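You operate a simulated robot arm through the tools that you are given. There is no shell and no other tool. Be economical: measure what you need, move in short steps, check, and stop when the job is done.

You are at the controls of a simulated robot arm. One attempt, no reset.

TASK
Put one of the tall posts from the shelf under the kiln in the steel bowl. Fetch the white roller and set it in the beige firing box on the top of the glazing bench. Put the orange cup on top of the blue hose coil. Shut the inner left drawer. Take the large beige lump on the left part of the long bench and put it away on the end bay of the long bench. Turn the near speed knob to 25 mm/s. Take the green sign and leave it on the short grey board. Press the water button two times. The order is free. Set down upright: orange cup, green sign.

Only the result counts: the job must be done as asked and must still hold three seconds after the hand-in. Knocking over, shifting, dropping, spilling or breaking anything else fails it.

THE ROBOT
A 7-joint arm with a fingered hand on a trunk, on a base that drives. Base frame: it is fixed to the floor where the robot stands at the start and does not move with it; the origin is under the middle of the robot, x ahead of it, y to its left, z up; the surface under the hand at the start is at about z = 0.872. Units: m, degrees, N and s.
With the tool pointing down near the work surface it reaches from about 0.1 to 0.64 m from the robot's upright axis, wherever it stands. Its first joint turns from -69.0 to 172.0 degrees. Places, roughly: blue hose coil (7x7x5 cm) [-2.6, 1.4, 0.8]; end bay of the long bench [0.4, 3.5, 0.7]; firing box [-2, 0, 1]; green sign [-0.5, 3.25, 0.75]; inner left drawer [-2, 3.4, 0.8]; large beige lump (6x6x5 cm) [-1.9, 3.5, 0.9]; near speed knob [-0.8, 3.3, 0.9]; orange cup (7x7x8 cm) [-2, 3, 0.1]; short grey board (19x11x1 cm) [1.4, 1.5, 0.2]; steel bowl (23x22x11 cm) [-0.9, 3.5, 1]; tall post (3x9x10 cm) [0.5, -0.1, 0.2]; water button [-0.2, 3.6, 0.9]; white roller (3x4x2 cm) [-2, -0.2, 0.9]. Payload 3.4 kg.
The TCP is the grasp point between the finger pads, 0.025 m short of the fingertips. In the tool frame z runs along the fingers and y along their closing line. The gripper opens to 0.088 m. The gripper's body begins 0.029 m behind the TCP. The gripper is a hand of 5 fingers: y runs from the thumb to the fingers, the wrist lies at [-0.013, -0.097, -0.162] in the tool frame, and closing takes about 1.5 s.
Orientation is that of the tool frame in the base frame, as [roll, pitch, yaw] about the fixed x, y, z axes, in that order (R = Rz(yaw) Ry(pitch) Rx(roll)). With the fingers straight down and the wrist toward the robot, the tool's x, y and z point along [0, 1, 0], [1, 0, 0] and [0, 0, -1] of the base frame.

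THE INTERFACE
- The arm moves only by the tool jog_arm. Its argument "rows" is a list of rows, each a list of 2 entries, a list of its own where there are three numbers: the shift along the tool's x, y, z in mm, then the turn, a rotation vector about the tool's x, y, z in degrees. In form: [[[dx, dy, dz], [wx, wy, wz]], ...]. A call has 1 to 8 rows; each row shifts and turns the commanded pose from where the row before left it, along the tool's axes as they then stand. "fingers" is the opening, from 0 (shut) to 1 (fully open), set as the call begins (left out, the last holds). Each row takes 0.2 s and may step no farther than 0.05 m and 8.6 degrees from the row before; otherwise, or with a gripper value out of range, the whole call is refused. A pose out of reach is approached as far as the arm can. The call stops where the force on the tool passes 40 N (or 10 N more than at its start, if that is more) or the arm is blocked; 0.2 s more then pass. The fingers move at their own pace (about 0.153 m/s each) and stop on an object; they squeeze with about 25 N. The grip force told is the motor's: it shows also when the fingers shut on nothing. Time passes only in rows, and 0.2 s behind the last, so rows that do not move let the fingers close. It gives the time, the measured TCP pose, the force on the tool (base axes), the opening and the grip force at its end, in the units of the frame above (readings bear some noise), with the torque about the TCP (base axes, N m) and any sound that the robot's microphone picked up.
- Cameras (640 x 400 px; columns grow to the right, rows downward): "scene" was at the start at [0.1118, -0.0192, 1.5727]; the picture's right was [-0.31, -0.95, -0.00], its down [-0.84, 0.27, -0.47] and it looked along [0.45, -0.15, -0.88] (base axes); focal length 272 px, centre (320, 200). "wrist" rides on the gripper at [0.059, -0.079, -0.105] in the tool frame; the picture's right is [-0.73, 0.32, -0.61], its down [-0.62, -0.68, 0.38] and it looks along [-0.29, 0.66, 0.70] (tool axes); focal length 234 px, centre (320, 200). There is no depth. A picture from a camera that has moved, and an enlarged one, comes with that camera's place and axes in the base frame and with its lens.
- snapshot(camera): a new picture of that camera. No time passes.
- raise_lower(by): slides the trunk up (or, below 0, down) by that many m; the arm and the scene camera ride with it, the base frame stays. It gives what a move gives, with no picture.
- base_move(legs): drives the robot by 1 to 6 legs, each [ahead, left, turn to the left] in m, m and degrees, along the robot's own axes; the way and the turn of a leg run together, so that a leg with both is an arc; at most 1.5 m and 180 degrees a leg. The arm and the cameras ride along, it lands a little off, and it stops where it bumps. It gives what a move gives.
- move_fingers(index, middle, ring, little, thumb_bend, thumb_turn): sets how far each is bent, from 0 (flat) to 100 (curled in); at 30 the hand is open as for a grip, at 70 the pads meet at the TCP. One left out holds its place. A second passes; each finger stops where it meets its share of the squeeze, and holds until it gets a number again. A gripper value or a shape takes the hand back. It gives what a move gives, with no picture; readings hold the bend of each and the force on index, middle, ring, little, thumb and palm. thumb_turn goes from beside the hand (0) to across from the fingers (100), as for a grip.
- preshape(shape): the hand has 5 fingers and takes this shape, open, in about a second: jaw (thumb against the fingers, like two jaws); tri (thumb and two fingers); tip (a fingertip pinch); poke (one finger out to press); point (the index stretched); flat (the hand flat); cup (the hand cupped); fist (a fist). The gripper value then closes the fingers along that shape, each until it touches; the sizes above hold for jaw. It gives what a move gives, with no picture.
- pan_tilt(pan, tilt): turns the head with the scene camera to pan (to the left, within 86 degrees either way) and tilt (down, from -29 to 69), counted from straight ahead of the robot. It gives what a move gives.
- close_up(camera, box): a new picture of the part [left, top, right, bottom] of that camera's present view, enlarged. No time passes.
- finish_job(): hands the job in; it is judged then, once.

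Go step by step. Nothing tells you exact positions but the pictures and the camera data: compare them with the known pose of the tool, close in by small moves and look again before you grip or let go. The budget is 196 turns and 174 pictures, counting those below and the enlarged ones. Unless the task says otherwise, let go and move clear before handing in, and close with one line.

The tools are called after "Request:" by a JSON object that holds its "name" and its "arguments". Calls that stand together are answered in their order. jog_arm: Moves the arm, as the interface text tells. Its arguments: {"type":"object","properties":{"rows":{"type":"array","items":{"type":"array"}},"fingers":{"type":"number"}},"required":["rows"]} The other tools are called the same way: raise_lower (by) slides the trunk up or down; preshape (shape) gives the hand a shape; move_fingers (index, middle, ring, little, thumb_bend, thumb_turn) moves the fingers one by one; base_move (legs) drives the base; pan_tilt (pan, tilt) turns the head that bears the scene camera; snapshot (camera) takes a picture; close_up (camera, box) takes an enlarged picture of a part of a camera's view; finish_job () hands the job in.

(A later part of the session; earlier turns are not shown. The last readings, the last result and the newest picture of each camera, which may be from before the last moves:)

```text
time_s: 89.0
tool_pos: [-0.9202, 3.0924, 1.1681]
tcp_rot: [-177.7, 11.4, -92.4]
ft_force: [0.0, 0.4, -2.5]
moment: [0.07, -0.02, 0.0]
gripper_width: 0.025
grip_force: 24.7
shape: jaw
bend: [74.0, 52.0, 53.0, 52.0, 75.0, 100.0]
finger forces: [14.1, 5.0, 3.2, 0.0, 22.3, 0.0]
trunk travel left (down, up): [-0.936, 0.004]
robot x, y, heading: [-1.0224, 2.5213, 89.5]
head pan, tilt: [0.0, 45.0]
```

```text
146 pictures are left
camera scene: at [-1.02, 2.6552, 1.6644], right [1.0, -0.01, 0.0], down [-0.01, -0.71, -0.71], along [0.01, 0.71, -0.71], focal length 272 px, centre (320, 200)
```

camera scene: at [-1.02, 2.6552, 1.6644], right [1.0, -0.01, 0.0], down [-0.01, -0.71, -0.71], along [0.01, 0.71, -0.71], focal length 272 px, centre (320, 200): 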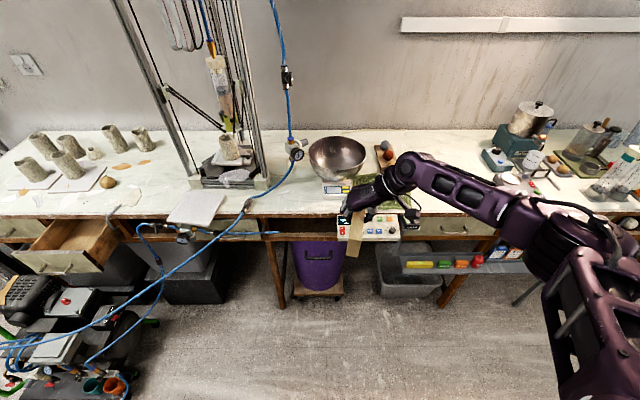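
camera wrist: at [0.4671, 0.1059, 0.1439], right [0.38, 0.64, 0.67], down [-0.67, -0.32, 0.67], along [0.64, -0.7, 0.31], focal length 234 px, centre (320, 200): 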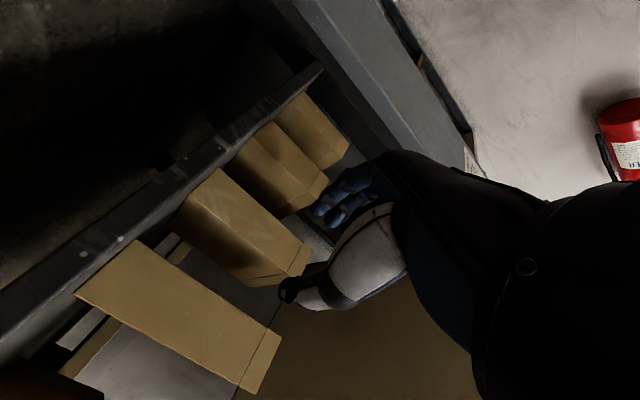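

The hand points down with the post horizontal. I'll drive in toward the bowl.

Request:
{"name": "base_move", "arguments": {"legs": [[0.42, 0.02, 0]]}}

Request:
{"name": "snapshot", "arguments": {"camera": "scene"}}

Request:
{"name": "snapshot", "arguments": {"camera": "wrist"}}

```text
time_s: 91.6
tool_pos: [-0.9373, 3.5182, 1.1695]
tcp_rot: [-177.8, 11.5, -92.3]
ft_force: [0.2, -0.4, -1.4]
moment: [0.05, 0.0, 0.03]
gripper_width: 0.0246
grip_force: 25.4
shape: jaw
bend: [74.0, 52.0, 53.0, 52.0, 75.0, 100.0]
finger forces: [14.1, 5.1, 3.2, 0.0, 22.2, 0.0]
trunk travel left (down, up): [-0.936, 0.004]
robot x, y, heading: [-1.0377, 2.9438, 89.6]
head pan, tilt: [0.0, 45.0]
```

```text
145 pictures are left
camera scene: at [-1.0356, 3.0779, 1.6646], right [1.0, -0.01, 0.0], down [0.0, -0.71, -0.71], along [0.0, 0.71, -0.71], focal length 272 px, centre (320, 200)
```

scene: 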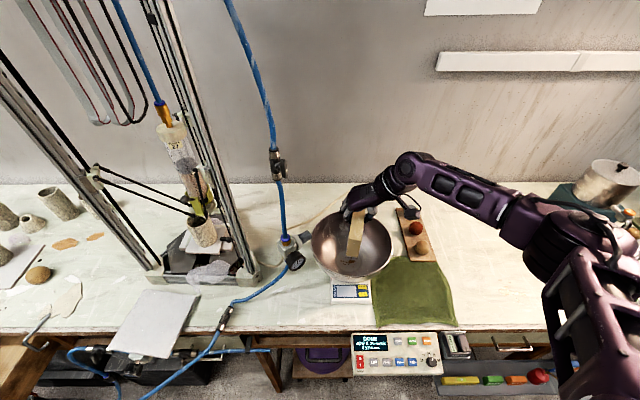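

```text
144 pictures are left
camera wrist: at [-0.866, 3.4362, 1.2637], right [-0.32, 0.61, 0.73], down [0.72, 0.65, -0.23], along [-0.61, 0.45, -0.65], focal length 234 px, centre (320, 200)
```

wrist: 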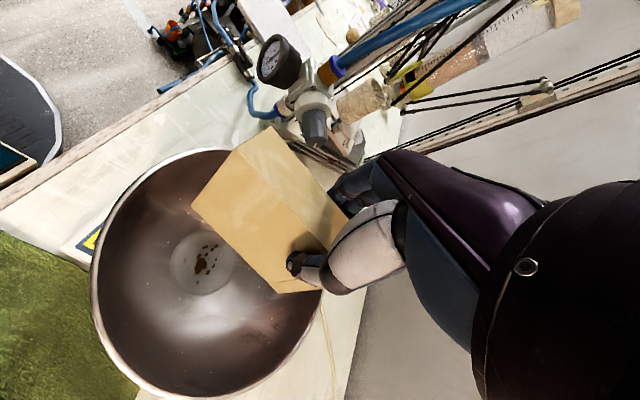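

The post is above the bowl's near half. I'll move about 55 mm further in, then lower in steps.

Request:
{"name": "jog_arm", "arguments": {"rows": [[[-45, 0, 0], [0, 5, 0]], [[0, 0, 40], [0, 5, 0]], [[0, 0, 40], [0, 0, 0]], [[0, 0, 25], [0, 0, 0]], [[0, 0, 0], [0, 0, 0]]]}}

Request:
{"name": "close_up", "arguments": {"camera": "scene", "box": [240, 140, 480, 320]}}

Request:
{"name": "snapshot", "arguments": {"camera": "wrist"}}

```text
time_s: 92.8
tool_pos: [-0.9367, 3.5421, 1.0747]
tcp_rot: [-177.8, 1.4, -92.5]
ft_force: [-1.6, -0.1, -2.0]
moment: [0.05, -0.01, 0.01]
gripper_width: 0.0247
grip_force: 25.3
shape: jaw
bend: [74.0, 52.0, 53.0, 52.0, 75.0, 100.0]
finger forces: [13.9, 5.2, 3.3, 0.0, 22.3, 0.0]
out of reach, approached as far as the arm can: row 2, 3, 4
trunk travel left (down, up): [-0.936, 0.004]
robot x, y, heading: [-1.037, 2.9418, 89.7]
head pan, tilt: [0.0, 45.0]
```

```text
2.22 times, centred on (360, 230) of scene
camera zoom: at [-1.0371, 3.0794, 1.6645], right [1.0, -0.01, 0.0], down [0.0, -0.71, -0.71], along [0.01, 0.71, -0.71], focal length 604 px, centre (231, 133)
```

zoom: 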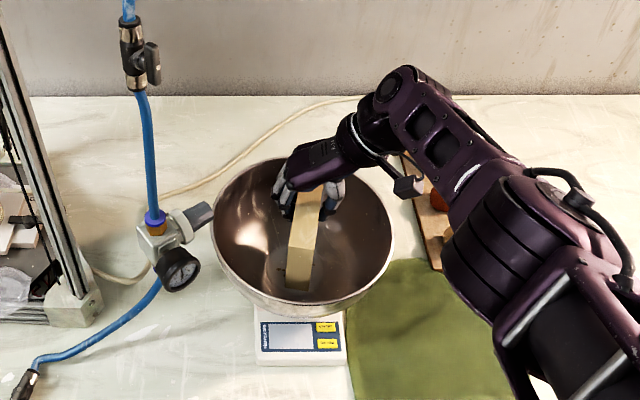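

```text
142 pictures are left
camera wrist: at [-0.8651, 3.4784, 1.1812], right [-0.31, 0.73, 0.61], down [0.72, 0.6, -0.34], along [-0.62, 0.34, -0.71], focal length 234 px, centre (320, 200)
```

wrist: 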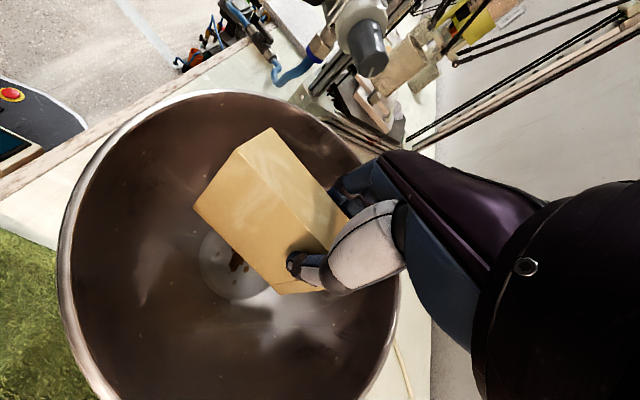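

I'm at the arm's reach limit, so I'll roll the base 5 cm ahead and lower with the trunk.

Request:
{"name": "base_move", "arguments": {"legs": [[0.045, 0, 0]]}}

Request:
{"name": "raise_lower", "arguments": {"by": -0.06}}

Request:
{"name": "close_up", "arguments": {"camera": "scene", "box": [240, 140, 480, 320]}}

Request:
{"name": "snapshot", "arguments": {"camera": "wrist"}}

```text
time_s: 93.7
tool_pos: [-0.9346, 3.5825, 1.0771]
tcp_rot: [-177.8, 1.7, -92.7]
ft_force: [0.0, -0.2, -2.5]
moment: [0.1, -0.01, -0.04]
gripper_width: 0.0248
grip_force: 25.0
shape: jaw
bend: [74.0, 52.0, 53.0, 52.0, 75.0, 100.0]
finger forces: [14.2, 5.0, 3.3, 0.0, 22.5, 0.1]
trunk travel left (down, up): [-0.936, 0.004]
robot x, y, heading: [-1.0359, 2.9904, 89.4]
head pan, tilt: [0.0, 45.0]
```

```text
time_s: 94.5
tool_pos: [-0.9355, 3.5913, 1.0327]
tcp_rot: [-178.4, 2.6, -92.9]
ft_force: [3.2, -0.9, 19.2]
moment: [-0.11, -0.12, 0.02]
gripper_width: 0.0276
grip_force: 24.6
shape: jaw
bend: [74.0, 52.0, 53.0, 52.0, 76.0, 100.0]
finger forces: [14.9, 5.6, 3.0, 0.1, 27.0, 0.0]
trunk travel left (down, up): [-0.883, 0.057]
robot x, y, heading: [-1.0361, 2.9935, 89.7]
head pan, tilt: [0.0, 45.0]
stopped: the force on the tool passed its limit at 46 N (the readings are from after the stop); the commanded pose is now the measured one
```

```text
2.22 times, centred on (360, 230) of scene
camera zoom: at [-1.0345, 3.1205, 1.6112], right [1.0, -0.01, 0.0], down [-0.01, -0.71, -0.71], along [0.01, 0.71, -0.71], focal length 604 px, centre (231, 133)
```

zoom: 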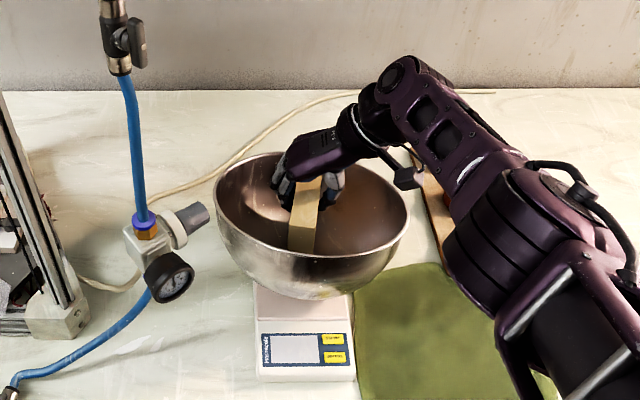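

```text
140 pictures are left
camera wrist: at [-0.8629, 3.5249, 1.1368], right [-0.3, 0.71, 0.63], down [0.72, 0.6, -0.34], along [-0.62, 0.35, -0.7], focal length 234 px, centre (320, 200)
```

wrist: 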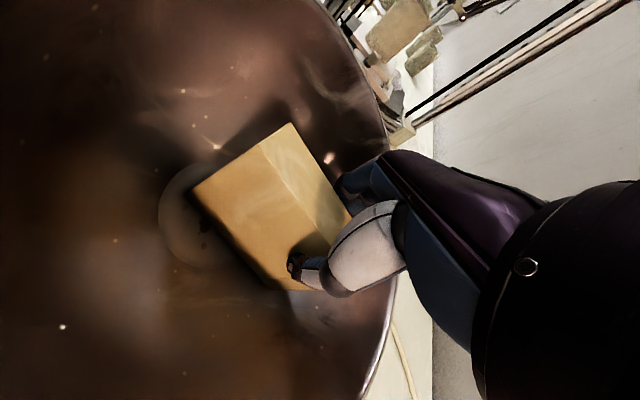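

The post touched the far wall and is pushing the bowl. I'll lift 2 cm and shift back toward the centre.

Request:
{"name": "raise_lower", "arguments": {"by": 0.025}}

Request:
{"name": "close_up", "arguments": {"camera": "scene", "box": [240, 140, 480, 320]}}

Request:
{"name": "snapshot", "arguments": {"camera": "wrist"}}

```text
time_s: 95.2
tool_pos: [-0.9352, 3.5918, 1.0524]
tcp_rot: [-178.3, 2.3, -92.7]
ft_force: [0.6, -0.1, -1.7]
moment: [0.04, -0.01, 0.0]
gripper_width: 0.0261
grip_force: 25.2
shape: jaw
bend: [74.0, 52.0, 53.0, 52.0, 76.0, 100.0]
finger forces: [14.6, 5.6, 3.2, 0.0, 23.4, 0.0]
trunk travel left (down, up): [-0.908, 0.032]
robot x, y, heading: [-1.0375, 2.9936, 89.6]
head pan, tilt: [0.0, 45.0]
```

```text
2.22 times, centred on (360, 230) of scene
camera zoom: at [-1.0351, 3.1231, 1.6362], right [1.0, -0.01, 0.0], down [-0.01, -0.71, -0.71], along [0.01, 0.71, -0.71], focal length 604 px, centre (231, 133)
```

zoom: 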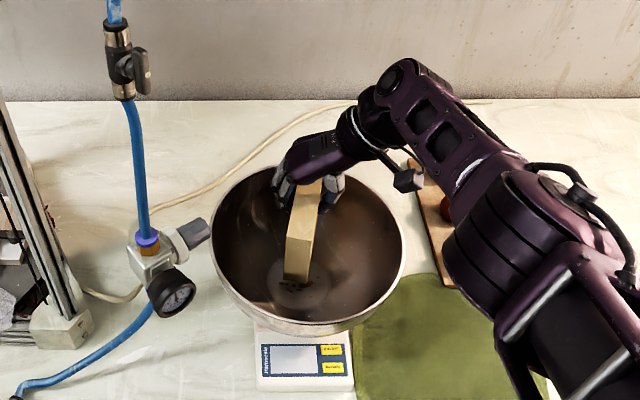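

```text
138 pictures are left
camera wrist: at [-0.8636, 3.5255, 1.1589], right [-0.31, 0.72, 0.63], down [0.72, 0.6, -0.34], along [-0.62, 0.35, -0.7], focal length 234 px, centre (320, 200)
```

wrist: 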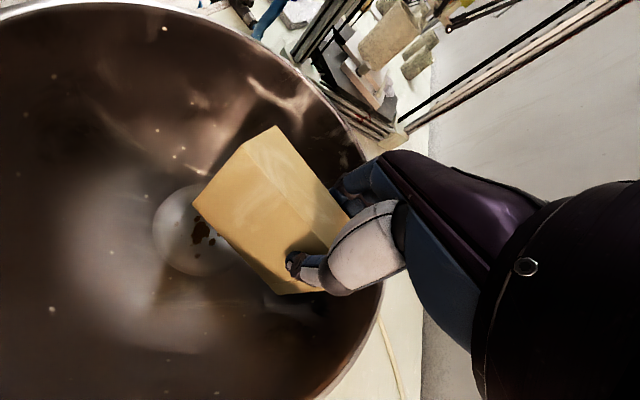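

The bowl is unmoved, with its centre at about y 3.546. I'll shift back 29 mm and 8 mm left, then lower gently.

Request:
{"name": "jog_arm", "arguments": {"rows": [[[15, 8, 0], [0, 0, 0]], [[14, 0, 0], [0, 0, 0]], [[0, 0, 20], [0, 0, 0]], [[0, 0, 15], [0, 0, 0]], [[0, 0, 0], [0, 0, 0]]]}}

Request:
{"name": "close_up", "arguments": {"camera": "scene", "box": [240, 140, 480, 320]}}

Request:
{"name": "snapshot", "arguments": {"camera": "wrist"}}

```text
time_s: 96.4
tool_pos: [-0.9437, 3.5666, 1.0283]
tcp_rot: [-179.0, 3.4, -93.2]
ft_force: [6.5, -7.0, 32.6]
moment: [-0.24, -0.16, 0.06]
gripper_width: 0.0284
grip_force: 24.9
shape: jaw
bend: [75.0, 53.0, 56.0, 52.0, 76.0, 99.0]
finger forces: [15.1, 4.5, 2.6, 0.1, 29.2, 0.0]
trunk travel left (down, up): [-0.908, 0.032]
robot x, y, heading: [-1.0363, 2.9903, 89.5]
head pan, tilt: [0.0, 45.0]
stopped in row 5: the force on the tool passed its limit at 44 N (the readings are from after the stop); the commanded pose is now the measured one
```

```text
2.22 times, centred on (360, 230) of scene
camera zoom: at [-1.034, 3.1166, 1.6371], right [1.0, -0.01, 0.0], down [-0.01, -0.7, -0.71], along [0.01, 0.71, -0.7], focal length 604 px, centre (231, 133)
```

zoom: 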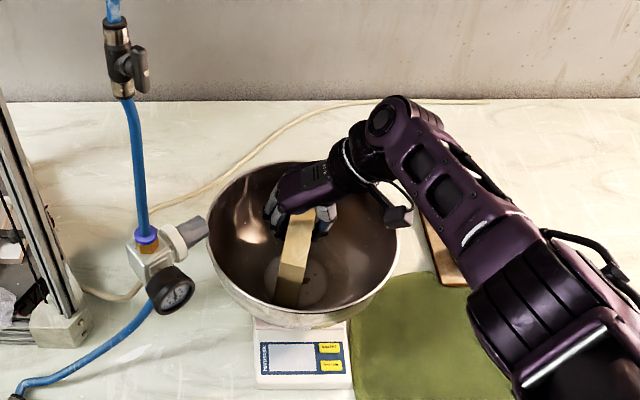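

```text
136 pictures are left
camera wrist: at [-0.8712, 3.4985, 1.1315], right [-0.29, 0.71, 0.64], down [0.72, 0.61, -0.33], along [-0.63, 0.37, -0.69], focal length 234 px, centre (320, 200)
```

wrist: 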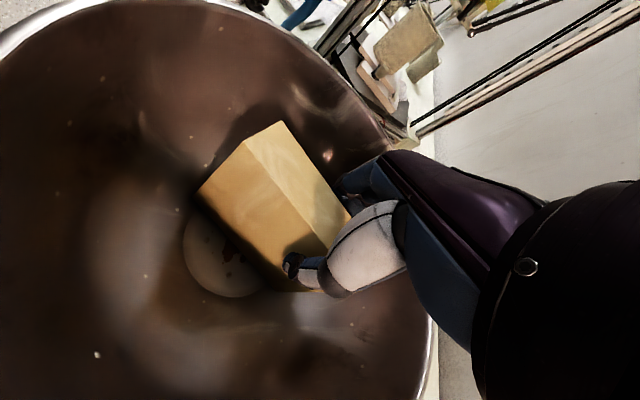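

The post rests deep in the bowl against the wall. I'll ease up 6 mm, shift 8 mm right, open partway so it settles, then withdraw up.

Request:
{"name": "jog_arm", "arguments": {"rows": [[[0, -8, -8], [0, 0, 0]], [[0, 0, 0], [0, 0, 0]]]}}

Request:
{"name": "jog_arm", "arguments": {"rows": [[[0, 0, 0], [0, 0, 0]], [[0, 0, 0], [0, 0, 0]], [[0, 0, 0], [0, 0, 0]], [[0, 0, 0], [0, 0, 0]]], "fingers": 0.6}}

Request:
{"name": "close_up", "arguments": {"camera": "scene", "box": [240, 140, 480, 320]}}

```text
time_s: 97.0
tool_pos: [-0.9361, 3.5663, 1.0297]
tcp_rot: [-178.6, 3.1, -93.0]
ft_force: [-2.2, -1.9, 4.7]
moment: [-0.08, 0.09, -0.03]
gripper_width: 0.0268
grip_force: 25.3
shape: jaw
bend: [74.0, 51.0, 54.0, 52.0, 76.0, 99.0]
finger forces: [16.4, 5.7, 2.9, 0.1, 23.3, 0.0]
trunk travel left (down, up): [-0.908, 0.032]
robot x, y, heading: [-1.0393, 2.9882, 89.7]
head pan, tilt: [0.0, 45.0]
```

```text
time_s: 98.0
tool_pos: [-0.9377, 3.5675, 1.0309]
tcp_rot: [-178.7, 3.0, -93.1]
ft_force: [0.2, 1.2, -0.2]
moment: [0.0, 0.02, 0.03]
gripper_width: 0.0523
grip_force: 0.0
shape: jaw
bend: [29.0, 41.0, 37.0, 43.0, 65.0, 100.0]
finger forces: [0.0, 0.0, 0.1, 0.1, 0.0, 0.0]
trunk travel left (down, up): [-0.908, 0.032]
robot x, y, heading: [-1.0375, 2.9884, 89.5]
head pan, tilt: [0.0, 45.0]
```

```text
2.22 times, centred on (360, 230) of scene
camera zoom: at [-1.0348, 3.123, 1.6363], right [1.0, -0.01, 0.0], down [-0.01, -0.71, -0.71], along [0.01, 0.71, -0.71], focal length 604 px, centre (231, 133)
```

zoom: 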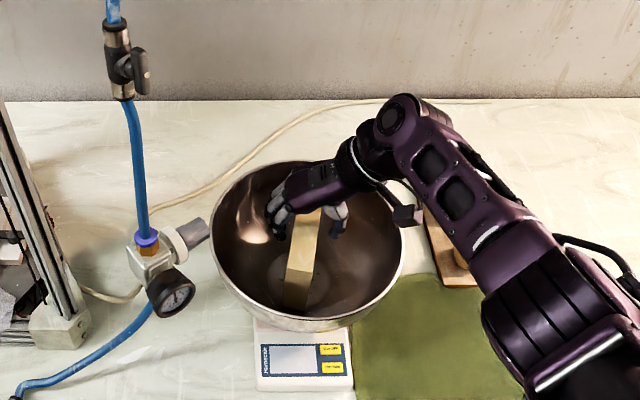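

Released; the post lies in the bowl. I'll withdraw upward and back the base off, then look.

Request:
{"name": "jog_arm", "arguments": {"rows": [[[0, 0, -40], [0, 0, 0]], [[0, 0, -40], [0, 0, 0]], [[0, 0, -40], [0, 0, 0]], [[0, 0, 0], [0, 0, 0]]]}}

Request:
{"name": "base_move", "arguments": {"legs": [[-0.4, 0, 0]]}}

Request:
{"name": "snapshot", "arguments": {"camera": "scene"}}

```text
time_s: 99.0
tool_pos: [-0.9404, 3.5613, 1.1495]
tcp_rot: [-178.7, 2.9, -93.2]
ft_force: [0.1, 0.9, 0.1]
moment: [0.04, 0.01, 0.05]
gripper_width: 0.0523
grip_force: 0.1
shape: jaw
bend: [29.0, 41.0, 37.0, 43.0, 65.0, 100.0]
finger forces: [0.1, 0.1, 0.0, 0.0, 0.0, 0.0]
trunk travel left (down, up): [-0.908, 0.032]
robot x, y, heading: [-1.0353, 2.9934, 89.4]
head pan, tilt: [0.0, 45.0]
```

```text
time_s: 101.5
tool_pos: [-0.9421, 3.1567, 1.1501]
tcp_rot: [-178.8, 2.9, -93.2]
ft_force: [0.8, -0.4, -0.3]
moment: [0.02, 0.0, 0.03]
gripper_width: 0.0521
grip_force: 0.1
shape: jaw
bend: [29.0, 41.0, 37.0, 43.0, 65.0, 100.0]
finger forces: [0.2, 0.1, 0.0, 0.0, 0.0, 0.0]
trunk travel left (down, up): [-0.908, 0.032]
robot x, y, heading: [-1.0396, 2.5857, 89.4]
head pan, tilt: [0.0, 45.0]
```

```text
134 pictures are left
camera scene: at [-1.0385, 2.7196, 1.6362], right [1.0, -0.01, 0.0], down [-0.01, -0.71, -0.71], along [0.01, 0.71, -0.71], focal length 272 px, centre (320, 200)
```

scene: 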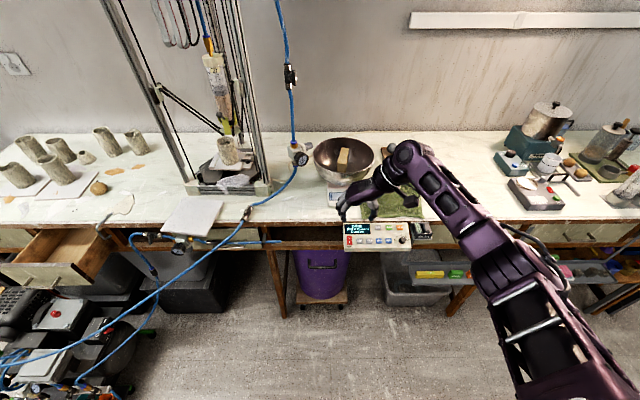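

The post is in the bowl, done. Next I'll look at the knob panel and at the left part of the bench.

Request:
{"name": "close_up", "arguments": {"camera": "scene", "box": [330, 210, 440, 270]}}

Request:
{"name": "close_up", "arguments": {"camera": "scene", "box": [0, 110, 250, 300]}}

```text
5.82 times, centred on (385, 240) of scene
camera zoom: at [-1.0385, 2.7196, 1.6362], right [1.0, -0.01, 0.0], down [-0.01, -0.71, -0.71], along [0.01, 0.71, -0.71], focal length 1583 px, centre (-58, -33)
```

zoom: 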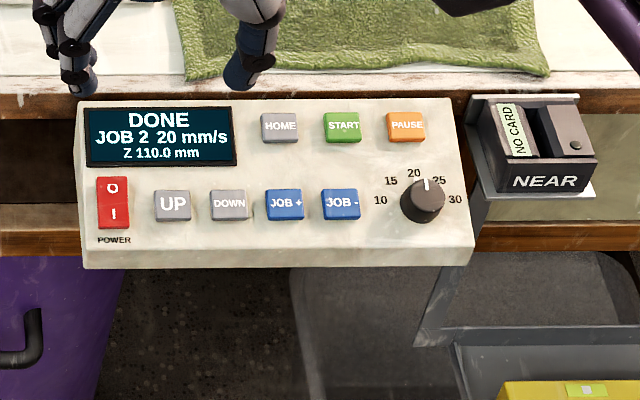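

```text
2.11 times, centred on (125, 205) of scene
camera zoom: at [-1.0385, 2.7196, 1.6362], right [1.0, -0.01, 0.0], down [-0.01, -0.71, -0.71], along [0.01, 0.71, -0.71], focal length 573 px, centre (730, 190)
```

zoom: 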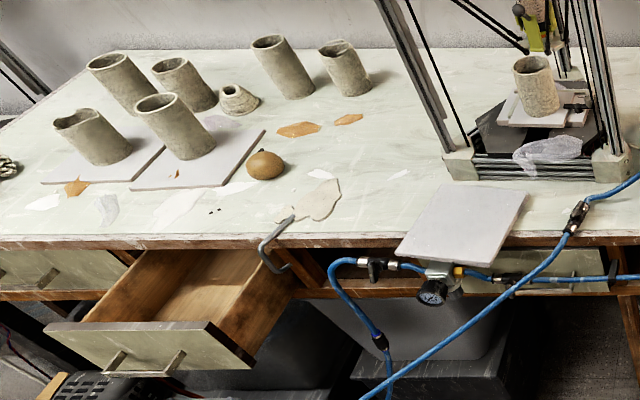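

The NEAR panel shows 20 mm/s, with the knob at about (−0.755, 3.27, 0.9), so it needs about 45° clockwise. I'll make a fingertip pinch and move above the knob.

Request:
{"name": "preshape", "arguments": {"shape": "tip"}}

Request:
{"name": "base_move", "arguments": {"legs": [[0.11, -0.19, 0]]}}

Request:
{"name": "pan_tilt", "arguments": {"pan": -8, "tilt": 60}}

Request:
{"name": "snapshot", "arguments": {"camera": "scene"}}

Request:
{"name": "snapshot", "arguments": {"camera": "wrist"}}

```text
time_s: 102.4
tool_pos: [-0.9426, 3.1575, 1.1497]
tcp_rot: [-178.7, 2.9, -93.3]
ft_force: [0.0, 0.2, -0.3]
moment: [0.05, 0.0, -0.03]
gripper_width: 0.0879
grip_force: 0.1
shape: tip
bend: [30.0, 98.0, 99.0, 99.0, 30.0, 98.0]
finger forces: [0.1, 0.0, 0.0, 0.1, 0.0, 0.1]
trunk travel left (down, up): [-0.908, 0.032]
robot x, y, heading: [-1.0402, 2.5854, 89.3]
head pan, tilt: [0.0, 45.0]
```

```text
time_s: 104.1
tool_pos: [-0.7503, 3.264, 1.1511]
tcp_rot: [-178.7, 2.9, -93.4]
ft_force: [-0.5, 0.4, -0.2]
moment: [-0.02, -0.03, 0.0]
gripper_width: 0.088
grip_force: 0.1
shape: tip
bend: [30.0, 98.0, 99.0, 99.0, 30.0, 98.0]
finger forces: [0.0, 0.0, 0.1, 0.0, 0.0, 0.0]
trunk travel left (down, up): [-0.908, 0.032]
robot x, y, heading: [-0.8515, 2.6886, 89.1]
head pan, tilt: [0.0, 45.0]
```

```text
time_s: 104.9
tool_pos: [-0.7496, 3.264, 1.1492]
tcp_rot: [-178.7, 3.0, -93.3]
ft_force: [-0.3, -0.9, -0.7]
moment: [0.02, 0.0, 0.01]
gripper_width: 0.0881
grip_force: 0.0
shape: tip
bend: [30.0, 98.0, 99.0, 99.0, 30.0, 98.0]
finger forces: [0.1, 0.0, 0.0, 0.0, 0.0, 0.0]
trunk travel left (down, up): [-0.908, 0.032]
robot x, y, heading: [-0.8493, 2.6929, 89.2]
head pan, tilt: [-8.0, 60.0]
```

```text
131 pictures are left
camera scene: at [-0.8371, 2.811, 1.6168], right [0.99, -0.15, 0.0], down [-0.13, -0.86, -0.5], along [0.08, 0.49, -0.87], focal length 272 px, centre (320, 200)
```

scene: 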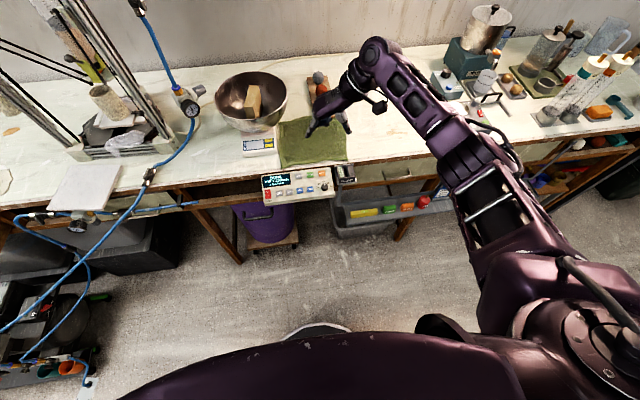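

```text
130 pictures are left
camera wrist: at [-0.6773, 3.1966, 1.2538], right [-0.3, 0.71, 0.64], down [0.73, 0.6, -0.34], along [-0.62, 0.36, -0.69], focal length 234 px, centre (320, 200)
```

wrist: 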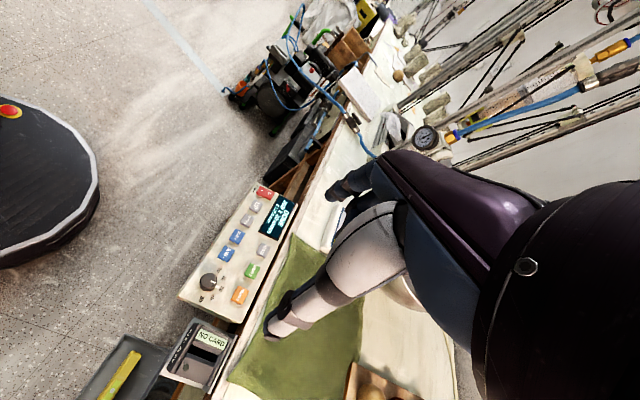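

The knob is near (−0.748, 3.272, 0.88) on a panel sloped about 25°. I'll tilt the hand to match, narrow the pinch and descend to about 6 cm above it.

Request:
{"name": "jog_arm", "arguments": {"rows": [[[0, 0, 0], [0, -7, 0]], [[0, 0, 0], [0, -7, 0]], [[0, 0, 0], [0, -7, 0]], [[0, 0, 0], [0, 0, 0]]], "fingers": 0.55}}

Request:
{"name": "raise_lower", "arguments": {"by": -0.19}}

Request:
{"name": "snapshot", "arguments": {"camera": "scene"}}

Request:
{"name": "snapshot", "arguments": {"camera": "wrist"}}

```text
time_s: 105.9
tool_pos: [-0.7505, 3.2638, 1.15]
tcp_rot: [-178.6, 24.0, -92.8]
ft_force: [-0.1, 0.1, 0.9]
moment: [0.01, 0.01, 0.03]
gripper_width: 0.0487
grip_force: 0.1
shape: tip
bend: [32.0, 98.0, 99.0, 99.0, 67.0, 100.0]
finger forces: [0.1, 0.1, 0.0, 0.0, 0.1, 0.0]
trunk travel left (down, up): [-0.908, 0.032]
robot x, y, heading: [-0.8494, 2.6969, 88.9]
head pan, tilt: [-8.0, 60.0]
```

```text
time_s: 107.9
tool_pos: [-0.7494, 3.2641, 0.9606]
tcp_rot: [-178.6, 24.0, -92.9]
ft_force: [0.6, -0.5, 0.3]
moment: [-0.06, 0.02, 0.03]
gripper_width: 0.0486
grip_force: 0.0
shape: tip
bend: [32.0, 98.0, 99.0, 99.0, 67.0, 100.0]
finger forces: [0.0, 0.0, 0.1, 0.1, 0.1, 0.0]
trunk travel left (down, up): [-0.718, 0.222]
robot x, y, heading: [-0.8445, 2.6905, 89.2]
head pan, tilt: [-8.0, 60.0]
```

```text
129 pictures are left
camera scene: at [-0.8378, 2.8104, 1.4268], right [0.99, -0.15, 0.0], down [-0.13, -0.86, -0.5], along [0.08, 0.49, -0.87], focal length 272 px, centre (320, 200)
```

scene: 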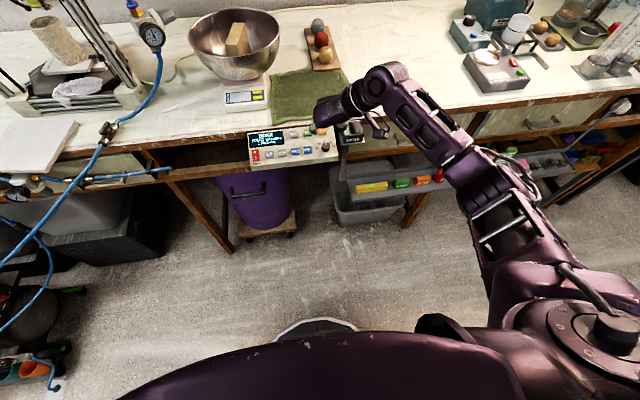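

```text
128 pictures are left
camera wrist: at [-0.6793, 3.1642, 1.0343], right [-0.32, 0.44, 0.84], down [0.72, 0.68, -0.08], along [-0.61, 0.58, -0.53], focal length 234 px, centre (320, 200)
```

wrist: 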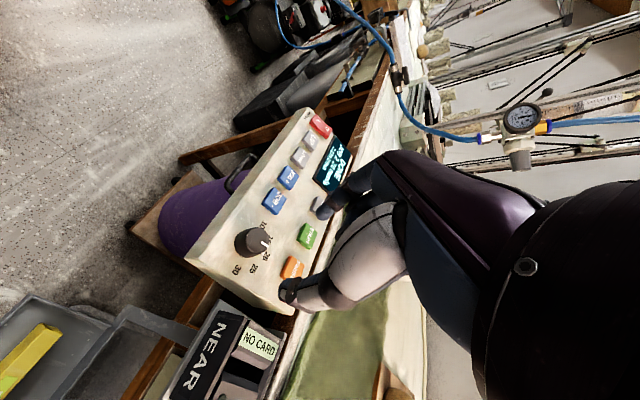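

The wrist view shows the knob clearly, pointing at 20. I'll approach along the tilted axis and stop about 2 cm short to check alignment.

Request:
{"name": "jog_arm", "arguments": {"rows": [[[25, 0, 10], [0, 0, 0]], [[0, 0, 20], [0, 0, 0]], [[0, 0, 0], [0, 0, 0]]]}}

Request:
{"name": "snapshot", "arguments": {"camera": "wrist"}}

Request:
{"name": "close_up", "arguments": {"camera": "scene", "box": [240, 90, 400, 190]}}

```text
time_s: 108.7
tool_pos: [-0.7488, 3.2533, 0.9232]
tcp_rot: [-178.6, 24.0, -92.8]
ft_force: [0.1, -0.3, 0.1]
moment: [-0.02, -0.02, 0.0]
gripper_width: 0.0488
grip_force: 0.0
shape: tip
bend: [32.0, 98.0, 99.0, 99.0, 67.0, 100.0]
finger forces: [0.0, 0.0, 0.0, 0.0, 0.0, 0.0]
trunk travel left (down, up): [-0.718, 0.222]
robot x, y, heading: [-0.8447, 2.6941, 89.3]
head pan, tilt: [-8.0, 60.0]
```

```text
127 pictures are left
camera wrist: at [-0.6781, 3.1532, 0.9962], right [-0.32, 0.44, 0.84], down [0.72, 0.68, -0.08], along [-0.61, 0.58, -0.53], focal length 234 px, centre (320, 200)
```

wrist: 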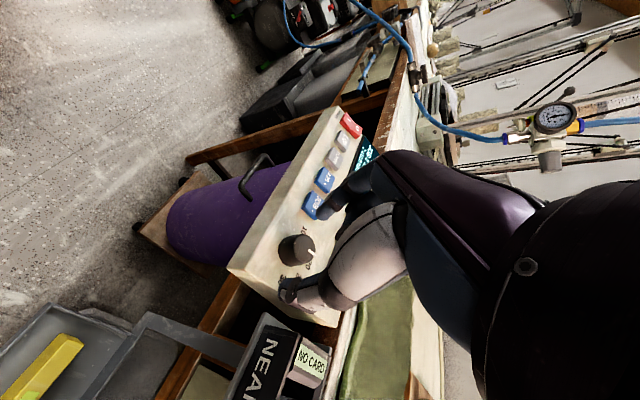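

```text
4.00 times, centred on (320, 140) of scene
camera zoom: at [-0.8375, 2.8099, 1.4268], right [0.99, -0.15, 0.0], down [-0.13, -0.86, -0.5], along [0.08, 0.49, -0.87], focal length 1088 px, centre (320, 440)
```

zoom: 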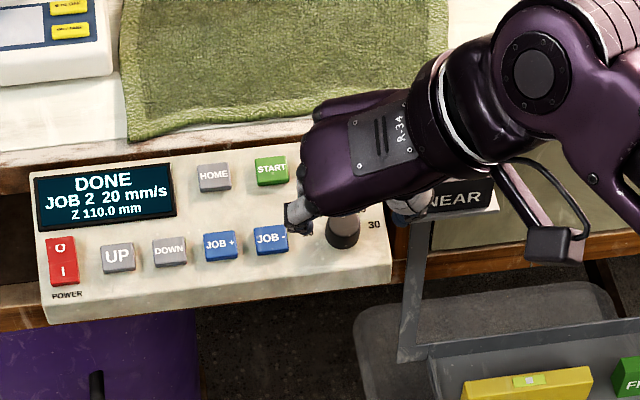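

Aligned. I'll narrow the pinch a bit and advance 18 mm.

Request:
{"name": "jog_arm", "arguments": {"rows": [[[0, 2, 0], [0, 0, 0]], [[0, 0, 9], [0, 0, 0]], [[0, 0, 9], [0, 0, 0]], [[0, 0, 0], [0, 0, 0]]], "fingers": 0.45}}

Request:
{"name": "close_up", "arguments": {"camera": "wrist", "box": [220, 150, 420, 310]}}

```text
time_s: 109.7
tool_pos: [-0.7515, 3.261, 0.905]
tcp_rot: [-178.6, 24.0, -92.8]
ft_force: [-0.1, -0.1, -0.2]
moment: [0.0, 0.0, 0.02]
gripper_width: 0.0399
grip_force: 0.0
shape: tip
bend: [73.0, 98.0, 99.0, 99.0, 71.0, 100.0]
finger forces: [0.1, 0.0, 0.0, 0.0, 0.0, 0.0]
trunk travel left (down, up): [-0.718, 0.222]
robot x, y, heading: [-0.8476, 2.6967, 89.4]
head pan, tilt: [-8.0, 60.0]
```

```text
2.50 times, centred on (320, 230) of wrist
camera zoom: at [-0.6801, 3.1607, 0.9793], right [-0.32, 0.44, 0.84], down [0.72, 0.68, -0.08], along [-0.61, 0.58, -0.53], focal length 585 px, centre (320, 125)
```

zoom: 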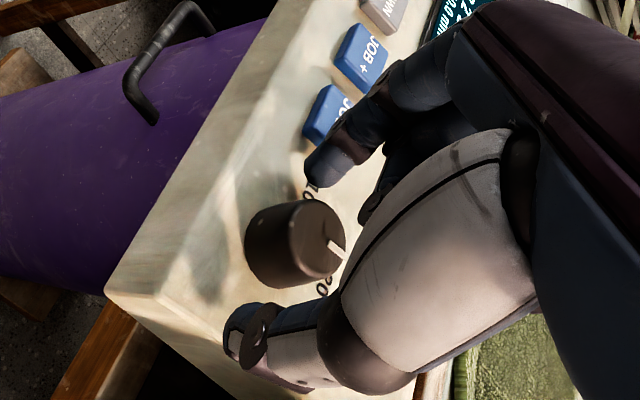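

The knob sits between index and thumb. I'll close the pinch.

Request:
{"name": "jog_arm", "arguments": {"rows": [[[0, 0, 3], [0, 0, 0]], [[0, 0, 0], [0, 0, 0]], [[0, 0, 0], [0, 0, 0]], [[0, 0, 0], [0, 0, 0]], [[0, 0, 0], [0, 0, 0]]], "fingers": 0.0}}

Request:
{"name": "close_up", "arguments": {"camera": "wrist", "box": [220, 150, 420, 310]}}

```text
time_s: 110.9
tool_pos: [-0.7511, 3.26, 0.9027]
tcp_rot: [-178.5, 24.0, -92.8]
ft_force: [-0.5, -3.3, 1.2]
moment: [-0.06, 0.05, 0.01]
gripper_width: 0.0168
grip_force: 24.8
shape: tip
bend: [73.0, 100.0, 100.0, 100.0, 75.0, 100.0]
finger forces: [22.0, 0.0, 0.0, 0.0, 21.5, 0.0]
trunk travel left (down, up): [-0.718, 0.222]
robot x, y, heading: [-0.846, 2.6915, 89.1]
head pan, tilt: [-8.0, 60.0]
```

```text
2.50 times, centred on (320, 230) of wrist
camera zoom: at [-0.6805, 3.1608, 0.9774], right [-0.32, 0.44, 0.84], down [0.72, 0.68, -0.08], along [-0.61, 0.58, -0.53], focal length 585 px, centre (320, 125)
```

zoom: 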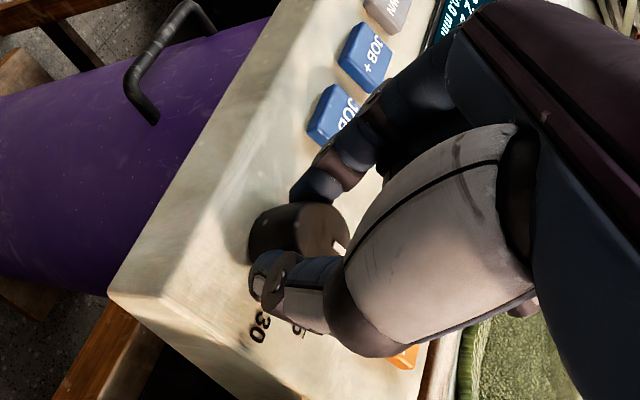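

I have it at 22 N per side. I'll turn 45° clockwise and read the display.

Request:
{"name": "jog_arm", "arguments": {"rows": [[[0, 0, 0], [0, 0, 7.5]], [[0, 0, 0], [0, 0, 7.5]], [[0, 0, 0], [0, 0, 7.5]], [[0, 0, 0], [0, 0, 7.5]], [[0, 0, 0], [0, 0, 7.5]], [[0, 0, 0], [0, 0, 7.5]], [[0, 0, 0], [0, 0, 0]]]}}

Request:
{"name": "close_up", "arguments": {"camera": "scene", "box": [240, 90, 400, 190]}}

Request:
{"name": "close_up", "arguments": {"camera": "wrist", "box": [220, 150, 420, 310]}}

```text
time_s: 112.5
tool_pos: [-0.7526, 3.2616, 0.9023]
tcp_rot: [163.4, 17.8, -140.7]
ft_force: [-8.3, -3.1, 1.4]
moment: [-0.11, 0.05, 0.08]
gripper_width: 0.0169
grip_force: 24.7
shape: tip
bend: [73.0, 100.0, 100.0, 100.0, 76.0, 100.0]
finger forces: [25.9, 0.0, 0.0, 0.1, 23.1, 0.0]
trunk travel left (down, up): [-0.718, 0.222]
robot x, y, heading: [-0.8508, 2.6932, 89.1]
head pan, tilt: [-8.0, 60.0]
```

```text
4.00 times, centred on (320, 140) of scene
camera zoom: at [-0.8399, 2.8094, 1.4269], right [0.99, -0.15, 0.0], down [-0.13, -0.86, -0.5], along [0.08, 0.49, -0.87], focal length 1088 px, centre (320, 440)
```

zoom: 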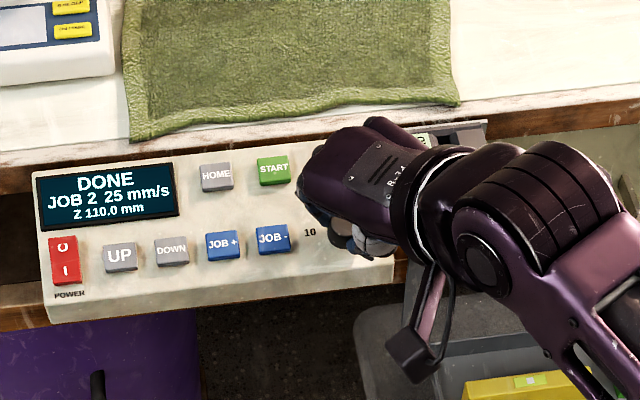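

```text
2.50 times, centred on (320, 230) of wrist
camera zoom: at [-0.7485, 3.1297, 0.9605], right [0.29, 0.41, 0.86], down [0.94, 0.06, -0.35], along [-0.2, 0.91, -0.37], focal length 585 px, centre (320, 125)
```

zoom: 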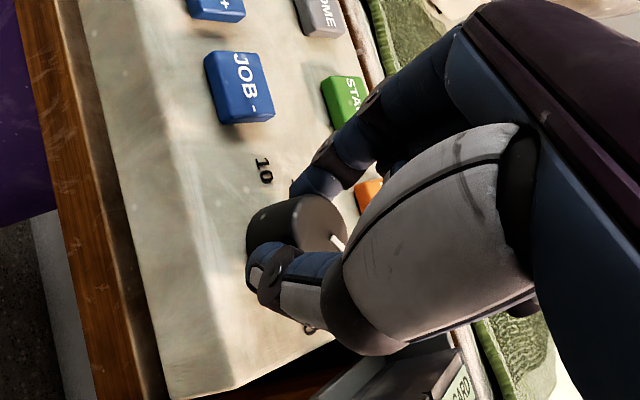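

The display reads 25 mm/s. I'll release and retreat.

Request:
{"name": "jog_arm", "arguments": {"rows": [[[0, 0, 0], [0, 0, 0]], [[0, 0, 0], [0, 0, 0]], [[0, 0, -30], [0, 0, 0]], [[0, 0, -40], [0, 0, 0]], [[0, 0, -40], [0, 0, 0]], [[0, 0, 0], [0, 0, 0]]], "fingers": 0.45}}

Request:
{"name": "raise_lower", "arguments": {"by": 0.15}}

Request:
{"name": "close_up", "arguments": {"camera": "scene", "box": [240, 120, 400, 220]}}

```text
time_s: 113.9
tool_pos: [-0.7571, 3.2188, 1.0069]
tcp_rot: [163.5, 17.6, -140.7]
ft_force: [-0.4, 0.2, -0.3]
moment: [0.01, -0.03, 0.02]
gripper_width: 0.0396
grip_force: 0.2
shape: tip
bend: [73.0, 98.0, 99.0, 99.0, 71.0, 100.0]
finger forces: [0.0, 0.0, 0.1, 0.0, 0.0, 0.1]
trunk travel left (down, up): [-0.718, 0.222]
robot x, y, heading: [-0.8463, 2.6927, 89.1]
head pan, tilt: [-8.0, 60.0]
```

```text
time_s: 115.7
tool_pos: [-0.7568, 3.2189, 1.1557]
tcp_rot: [163.5, 17.6, -140.7]
ft_force: [0.7, 0.1, -0.4]
moment: [0.03, -0.01, 0.01]
gripper_width: 0.0394
grip_force: 0.1
shape: tip
bend: [73.0, 98.0, 99.0, 99.0, 71.0, 100.0]
finger forces: [0.1, 0.0, 0.1, 0.0, 0.0, 0.0]
trunk travel left (down, up): [-0.868, 0.072]
robot x, y, heading: [-0.8495, 2.695, 89.2]
head pan, tilt: [-8.0, 60.0]
```

```text
4.00 times, centred on (320, 170) of scene
camera zoom: at [-0.8377, 2.8105, 1.5768], right [0.99, -0.15, 0.0], down [-0.13, -0.86, -0.5], along [0.08, 0.49, -0.87], focal length 1088 px, centre (320, 320)
```

zoom: 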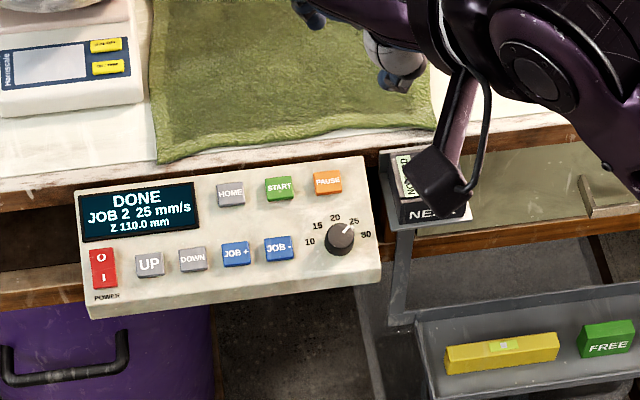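

The knob is set and stays at 25. Next are the water button at (−0.2, 3.6) and the green sign at (−0.5, 3.25, 0.75), so I'll move right and look.

Request:
{"name": "base_move", "arguments": {"legs": [[-0.1, -0.45, 0]]}}

Request:
{"name": "pan_tilt", "arguments": {"pan": 0, "tilt": 45}}

Request:
{"name": "snapshot", "arguments": {"camera": "scene"}}

Request:
{"name": "close_up", "arguments": {"camera": "scene", "box": [220, 110, 420, 280]}}

```text
time_s: 118.4
tool_pos: [-0.3188, 3.1152, 1.1552]
tcp_rot: [163.6, 17.7, -140.2]
ft_force: [-0.2, -0.3, 0.1]
moment: [0.0, 0.04, -0.01]
gripper_width: 0.0395
grip_force: 0.1
shape: tip
bend: [73.0, 98.0, 99.0, 99.0, 71.0, 100.0]
finger forces: [0.1, 0.0, 0.0, 0.0, 0.0, 0.1]
trunk travel left (down, up): [-0.868, 0.072]
robot x, y, heading: [-0.4018, 2.586, 89.9]
head pan, tilt: [-8.0, 60.0]
```

```text
time_s: 119.2
tool_pos: [-0.3177, 3.1158, 1.1546]
tcp_rot: [163.4, 17.6, -140.3]
ft_force: [0.6, 0.1, 0.0]
moment: [-0.02, 0.03, -0.02]
gripper_width: 0.0394
grip_force: 0.0
shape: tip
bend: [73.0, 98.0, 99.0, 99.0, 71.0, 100.0]
finger forces: [0.0, 0.1, 0.1, 0.0, 0.1, 0.1]
trunk travel left (down, up): [-0.868, 0.072]
robot x, y, heading: [-0.4037, 2.5916, 89.7]
head pan, tilt: [0.0, 45.0]
```

```text
120 pictures are left
camera scene: at [-0.4043, 2.7224, 1.5962], right [1.0, -0.01, 0.0], down [0.0, -0.71, -0.71], along [0.0, 0.71, -0.71], focal length 272 px, centre (320, 200)
```

scene: 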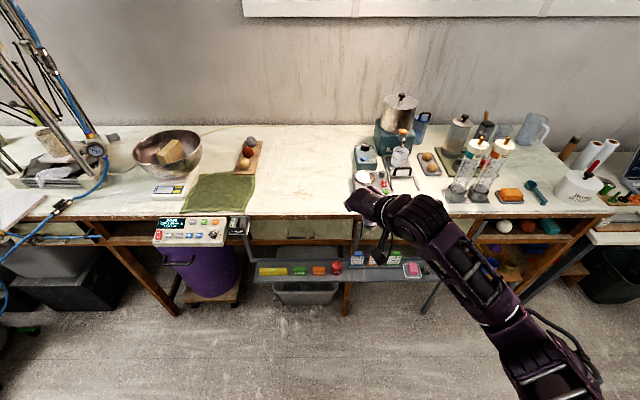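

```text
2.35 times, centred on (320, 195) of scene
camera zoom: at [-0.4043, 2.7224, 1.5962], right [1.0, -0.01, 0.0], down [0.0, -0.71, -0.71], along [0.0, 0.71, -0.71], focal length 640 px, centre (320, 212)
```

zoom: 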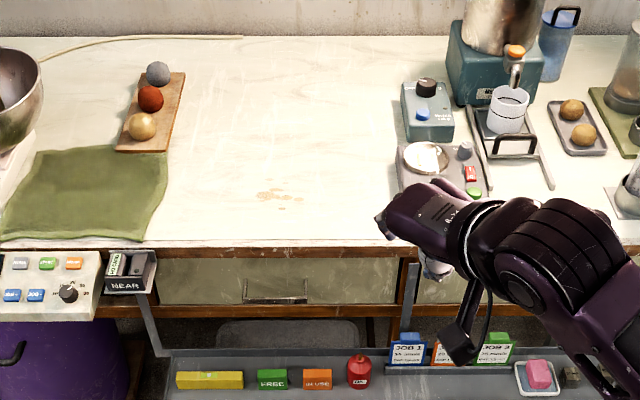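

The green FREE tag is on the tray under the bench. I'll zoom in on the button devices and the tray.

Request:
{"name": "close_up", "arguments": {"camera": "scene", "box": [335, 130, 425, 190]}}

Request:
{"name": "close_up", "arguments": {"camera": "scene", "box": [250, 240, 350, 300]}}

```text
6.67 times, centred on (380, 160) of scene
camera zoom: at [-0.4043, 2.7224, 1.5962], right [1.0, -0.01, 0.0], down [0.0, -0.71, -0.71], along [0.0, 0.71, -0.71], focal length 1814 px, centre (-80, 467)
```

zoom: 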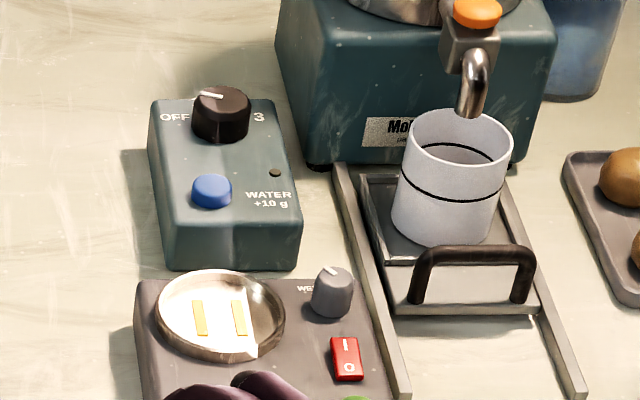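

```text
6.40 times, centred on (300, 270) of scene
camera zoom: at [-0.4043, 2.7224, 1.5962], right [1.0, -0.01, 0.0], down [0.0, -0.71, -0.71], along [0.0, 0.71, -0.71], focal length 1741 px, centre (448, -248)
```

zoom: 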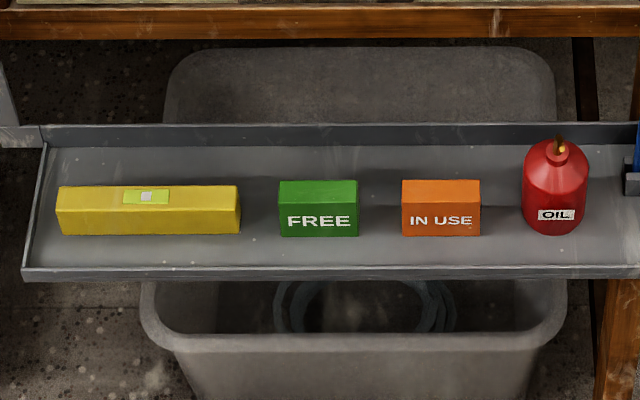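

The water button is the blue one at about (−0.222, 3.648, 0.915). I'll shape the poke finger and look at where its tip is.

Request:
{"name": "preshape", "arguments": {"shape": "poke"}}

Request:
{"name": "base_move", "arguments": {"legs": [[0.33, 0, 0]]}}

Request:
{"name": "snapshot", "arguments": {"camera": "wrist"}}

Request:
{"name": "snapshot", "arguments": {"camera": "scene"}}

```text
time_s: 120.1
tool_pos: [-0.3197, 3.116, 1.1539]
tcp_rot: [163.6, 17.6, -140.1]
ft_force: [-0.8, -0.1, -0.1]
moment: [0.0, -0.03, -0.01]
gripper_width: 0.0
grip_force: 0.1
shape: poke
bend: [70.0, 70.0, 99.0, 99.0, 100.0, 100.0]
finger forces: [0.1, 0.0, 0.0, 0.0, 0.0, 0.1]
trunk travel left (down, up): [-0.868, 0.072]
robot x, y, heading: [-0.4054, 2.5916, 89.7]
head pan, tilt: [0.0, 45.0]
```

```text
time_s: 122.3
tool_pos: [-0.3134, 3.4415, 1.1562]
tcp_rot: [163.4, 17.7, -140.3]
ft_force: [-0.1, 1.1, 0.5]
moment: [-0.01, 0.02, -0.04]
gripper_width: 0.0001
grip_force: 0.0
shape: poke
bend: [70.0, 70.0, 99.0, 99.0, 100.0, 100.0]
finger forces: [0.0, 0.0, 0.0, 0.1, 0.0, 0.0]
trunk travel left (down, up): [-0.868, 0.072]
robot x, y, heading: [-0.4055, 2.9142, 89.9]
head pan, tilt: [0.0, 45.0]
```

```text
116 pictures are left
camera wrist: at [-0.3096, 3.3096, 1.2126], right [0.29, 0.42, 0.86], down [0.94, 0.07, -0.35], along [-0.2, 0.91, -0.37], focal length 234 px, centre (320, 200)
```

wrist: 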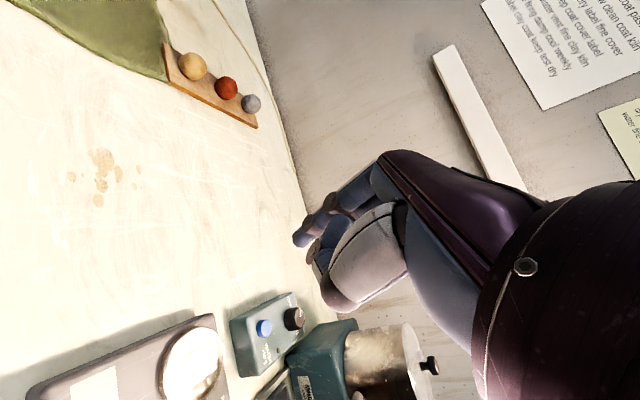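

```text
115 pictures are left
camera scene: at [-0.4021, 3.0478, 1.5963], right [1.0, -0.01, 0.0], down [-0.01, -0.71, -0.71], along [0.01, 0.71, -0.71], focal length 272 px, centre (320, 200)
```

scene: 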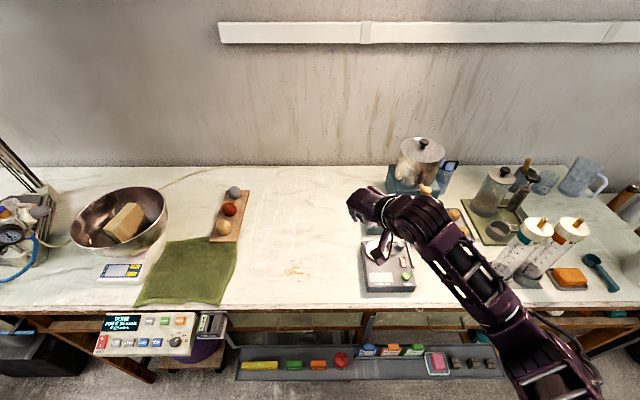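

The poke tips sit at the TCP + 25 mm as expected; the button is near (−0.218, 3.645, 0.912). I'll drive closer, extend over it and lower partway.

Request:
{"name": "base_move", "arguments": {"legs": [[0.08, -0.095, 0]]}}

Request:
{"name": "jog_arm", "arguments": {"rows": [[[-22, 25, 15], [0, 0, 0]], [[-22, 25, 15], [0, 0, 0]], [[-22, 25, 15], [0, 0, 0]], [[0, 0, 0], [0, 0, 0]]]}}

Request:
{"name": "raise_lower", "arguments": {"by": -0.17}}

Request:
{"name": "snapshot", "arguments": {"camera": "wrist"}}

Request:
{"name": "snapshot", "arguments": {"camera": "scene"}}

```text
time_s: 123.5
tool_pos: [-0.2214, 3.5211, 1.1558]
tcp_rot: [163.5, 17.7, -140.3]
ft_force: [1.0, 0.1, -0.1]
moment: [0.0, 0.02, -0.01]
gripper_width: 0.0002
grip_force: 0.1
shape: poke
bend: [70.0, 70.0, 99.0, 99.0, 100.0, 100.0]
finger forces: [0.0, 0.0, 0.1, 0.1, 0.2, 0.1]
trunk travel left (down, up): [-0.868, 0.072]
robot x, y, heading: [-0.3111, 2.9963, 89.9]
head pan, tilt: [0.0, 45.0]
```

```text
time_s: 124.5
tool_pos: [-0.2205, 3.6307, 1.1528]
tcp_rot: [163.4, 17.6, -140.3]
ft_force: [-0.2, 1.0, -0.8]
moment: [-0.01, 0.0, -0.01]
gripper_width: 0.0
grip_force: 0.0
shape: poke
bend: [70.0, 70.0, 99.0, 99.0, 100.0, 100.0]
finger forces: [0.0, 0.0, 0.0, 0.0, 0.1, 0.0]
trunk travel left (down, up): [-0.868, 0.072]
robot x, y, heading: [-0.3101, 2.9948, 89.4]
head pan, tilt: [0.0, 45.0]
```

```text
time_s: 126.4
tool_pos: [-0.2201, 3.6309, 0.9823]
tcp_rot: [163.5, 17.5, -140.3]
ft_force: [-0.3, 0.4, 0.2]
moment: [0.04, -0.02, 0.0]
gripper_width: 0.0002
grip_force: 0.0
shape: poke
bend: [70.0, 70.0, 99.0, 99.0, 100.0, 100.0]
finger forces: [0.0, 0.1, 0.0, 0.0, 0.1, 0.0]
trunk travel left (down, up): [-0.698, 0.242]
robot x, y, heading: [-0.3134, 2.9921, 89.7]
head pan, tilt: [0.0, 45.0]
```

```text
114 pictures are left
camera wrist: at [-0.2144, 3.4994, 1.0402], right [0.29, 0.42, 0.86], down [0.94, 0.07, -0.35], along [-0.2, 0.91, -0.37], focal length 234 px, centre (320, 200)
```

wrist: 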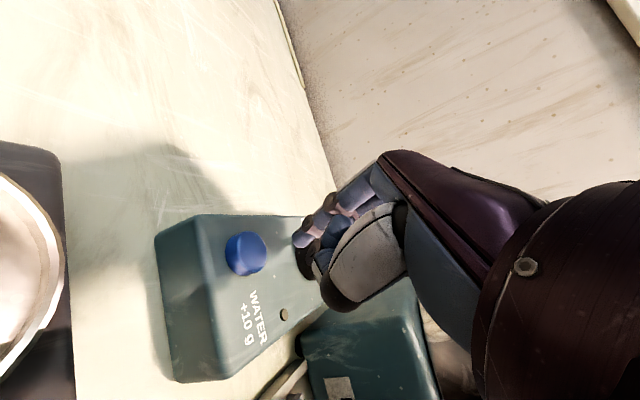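

```text
113 pictures are left
camera scene: at [-0.3078, 3.1281, 1.4263], right [1.0, -0.01, 0.0], down [0.0, -0.71, -0.71], along [0.0, 0.71, -0.71], focal length 272 px, centre (320, 200)
```

scene: 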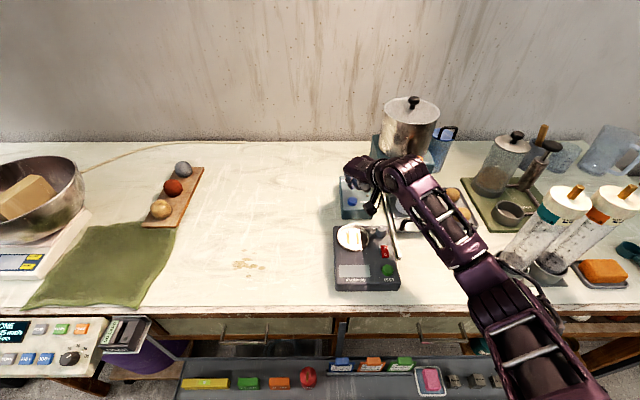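

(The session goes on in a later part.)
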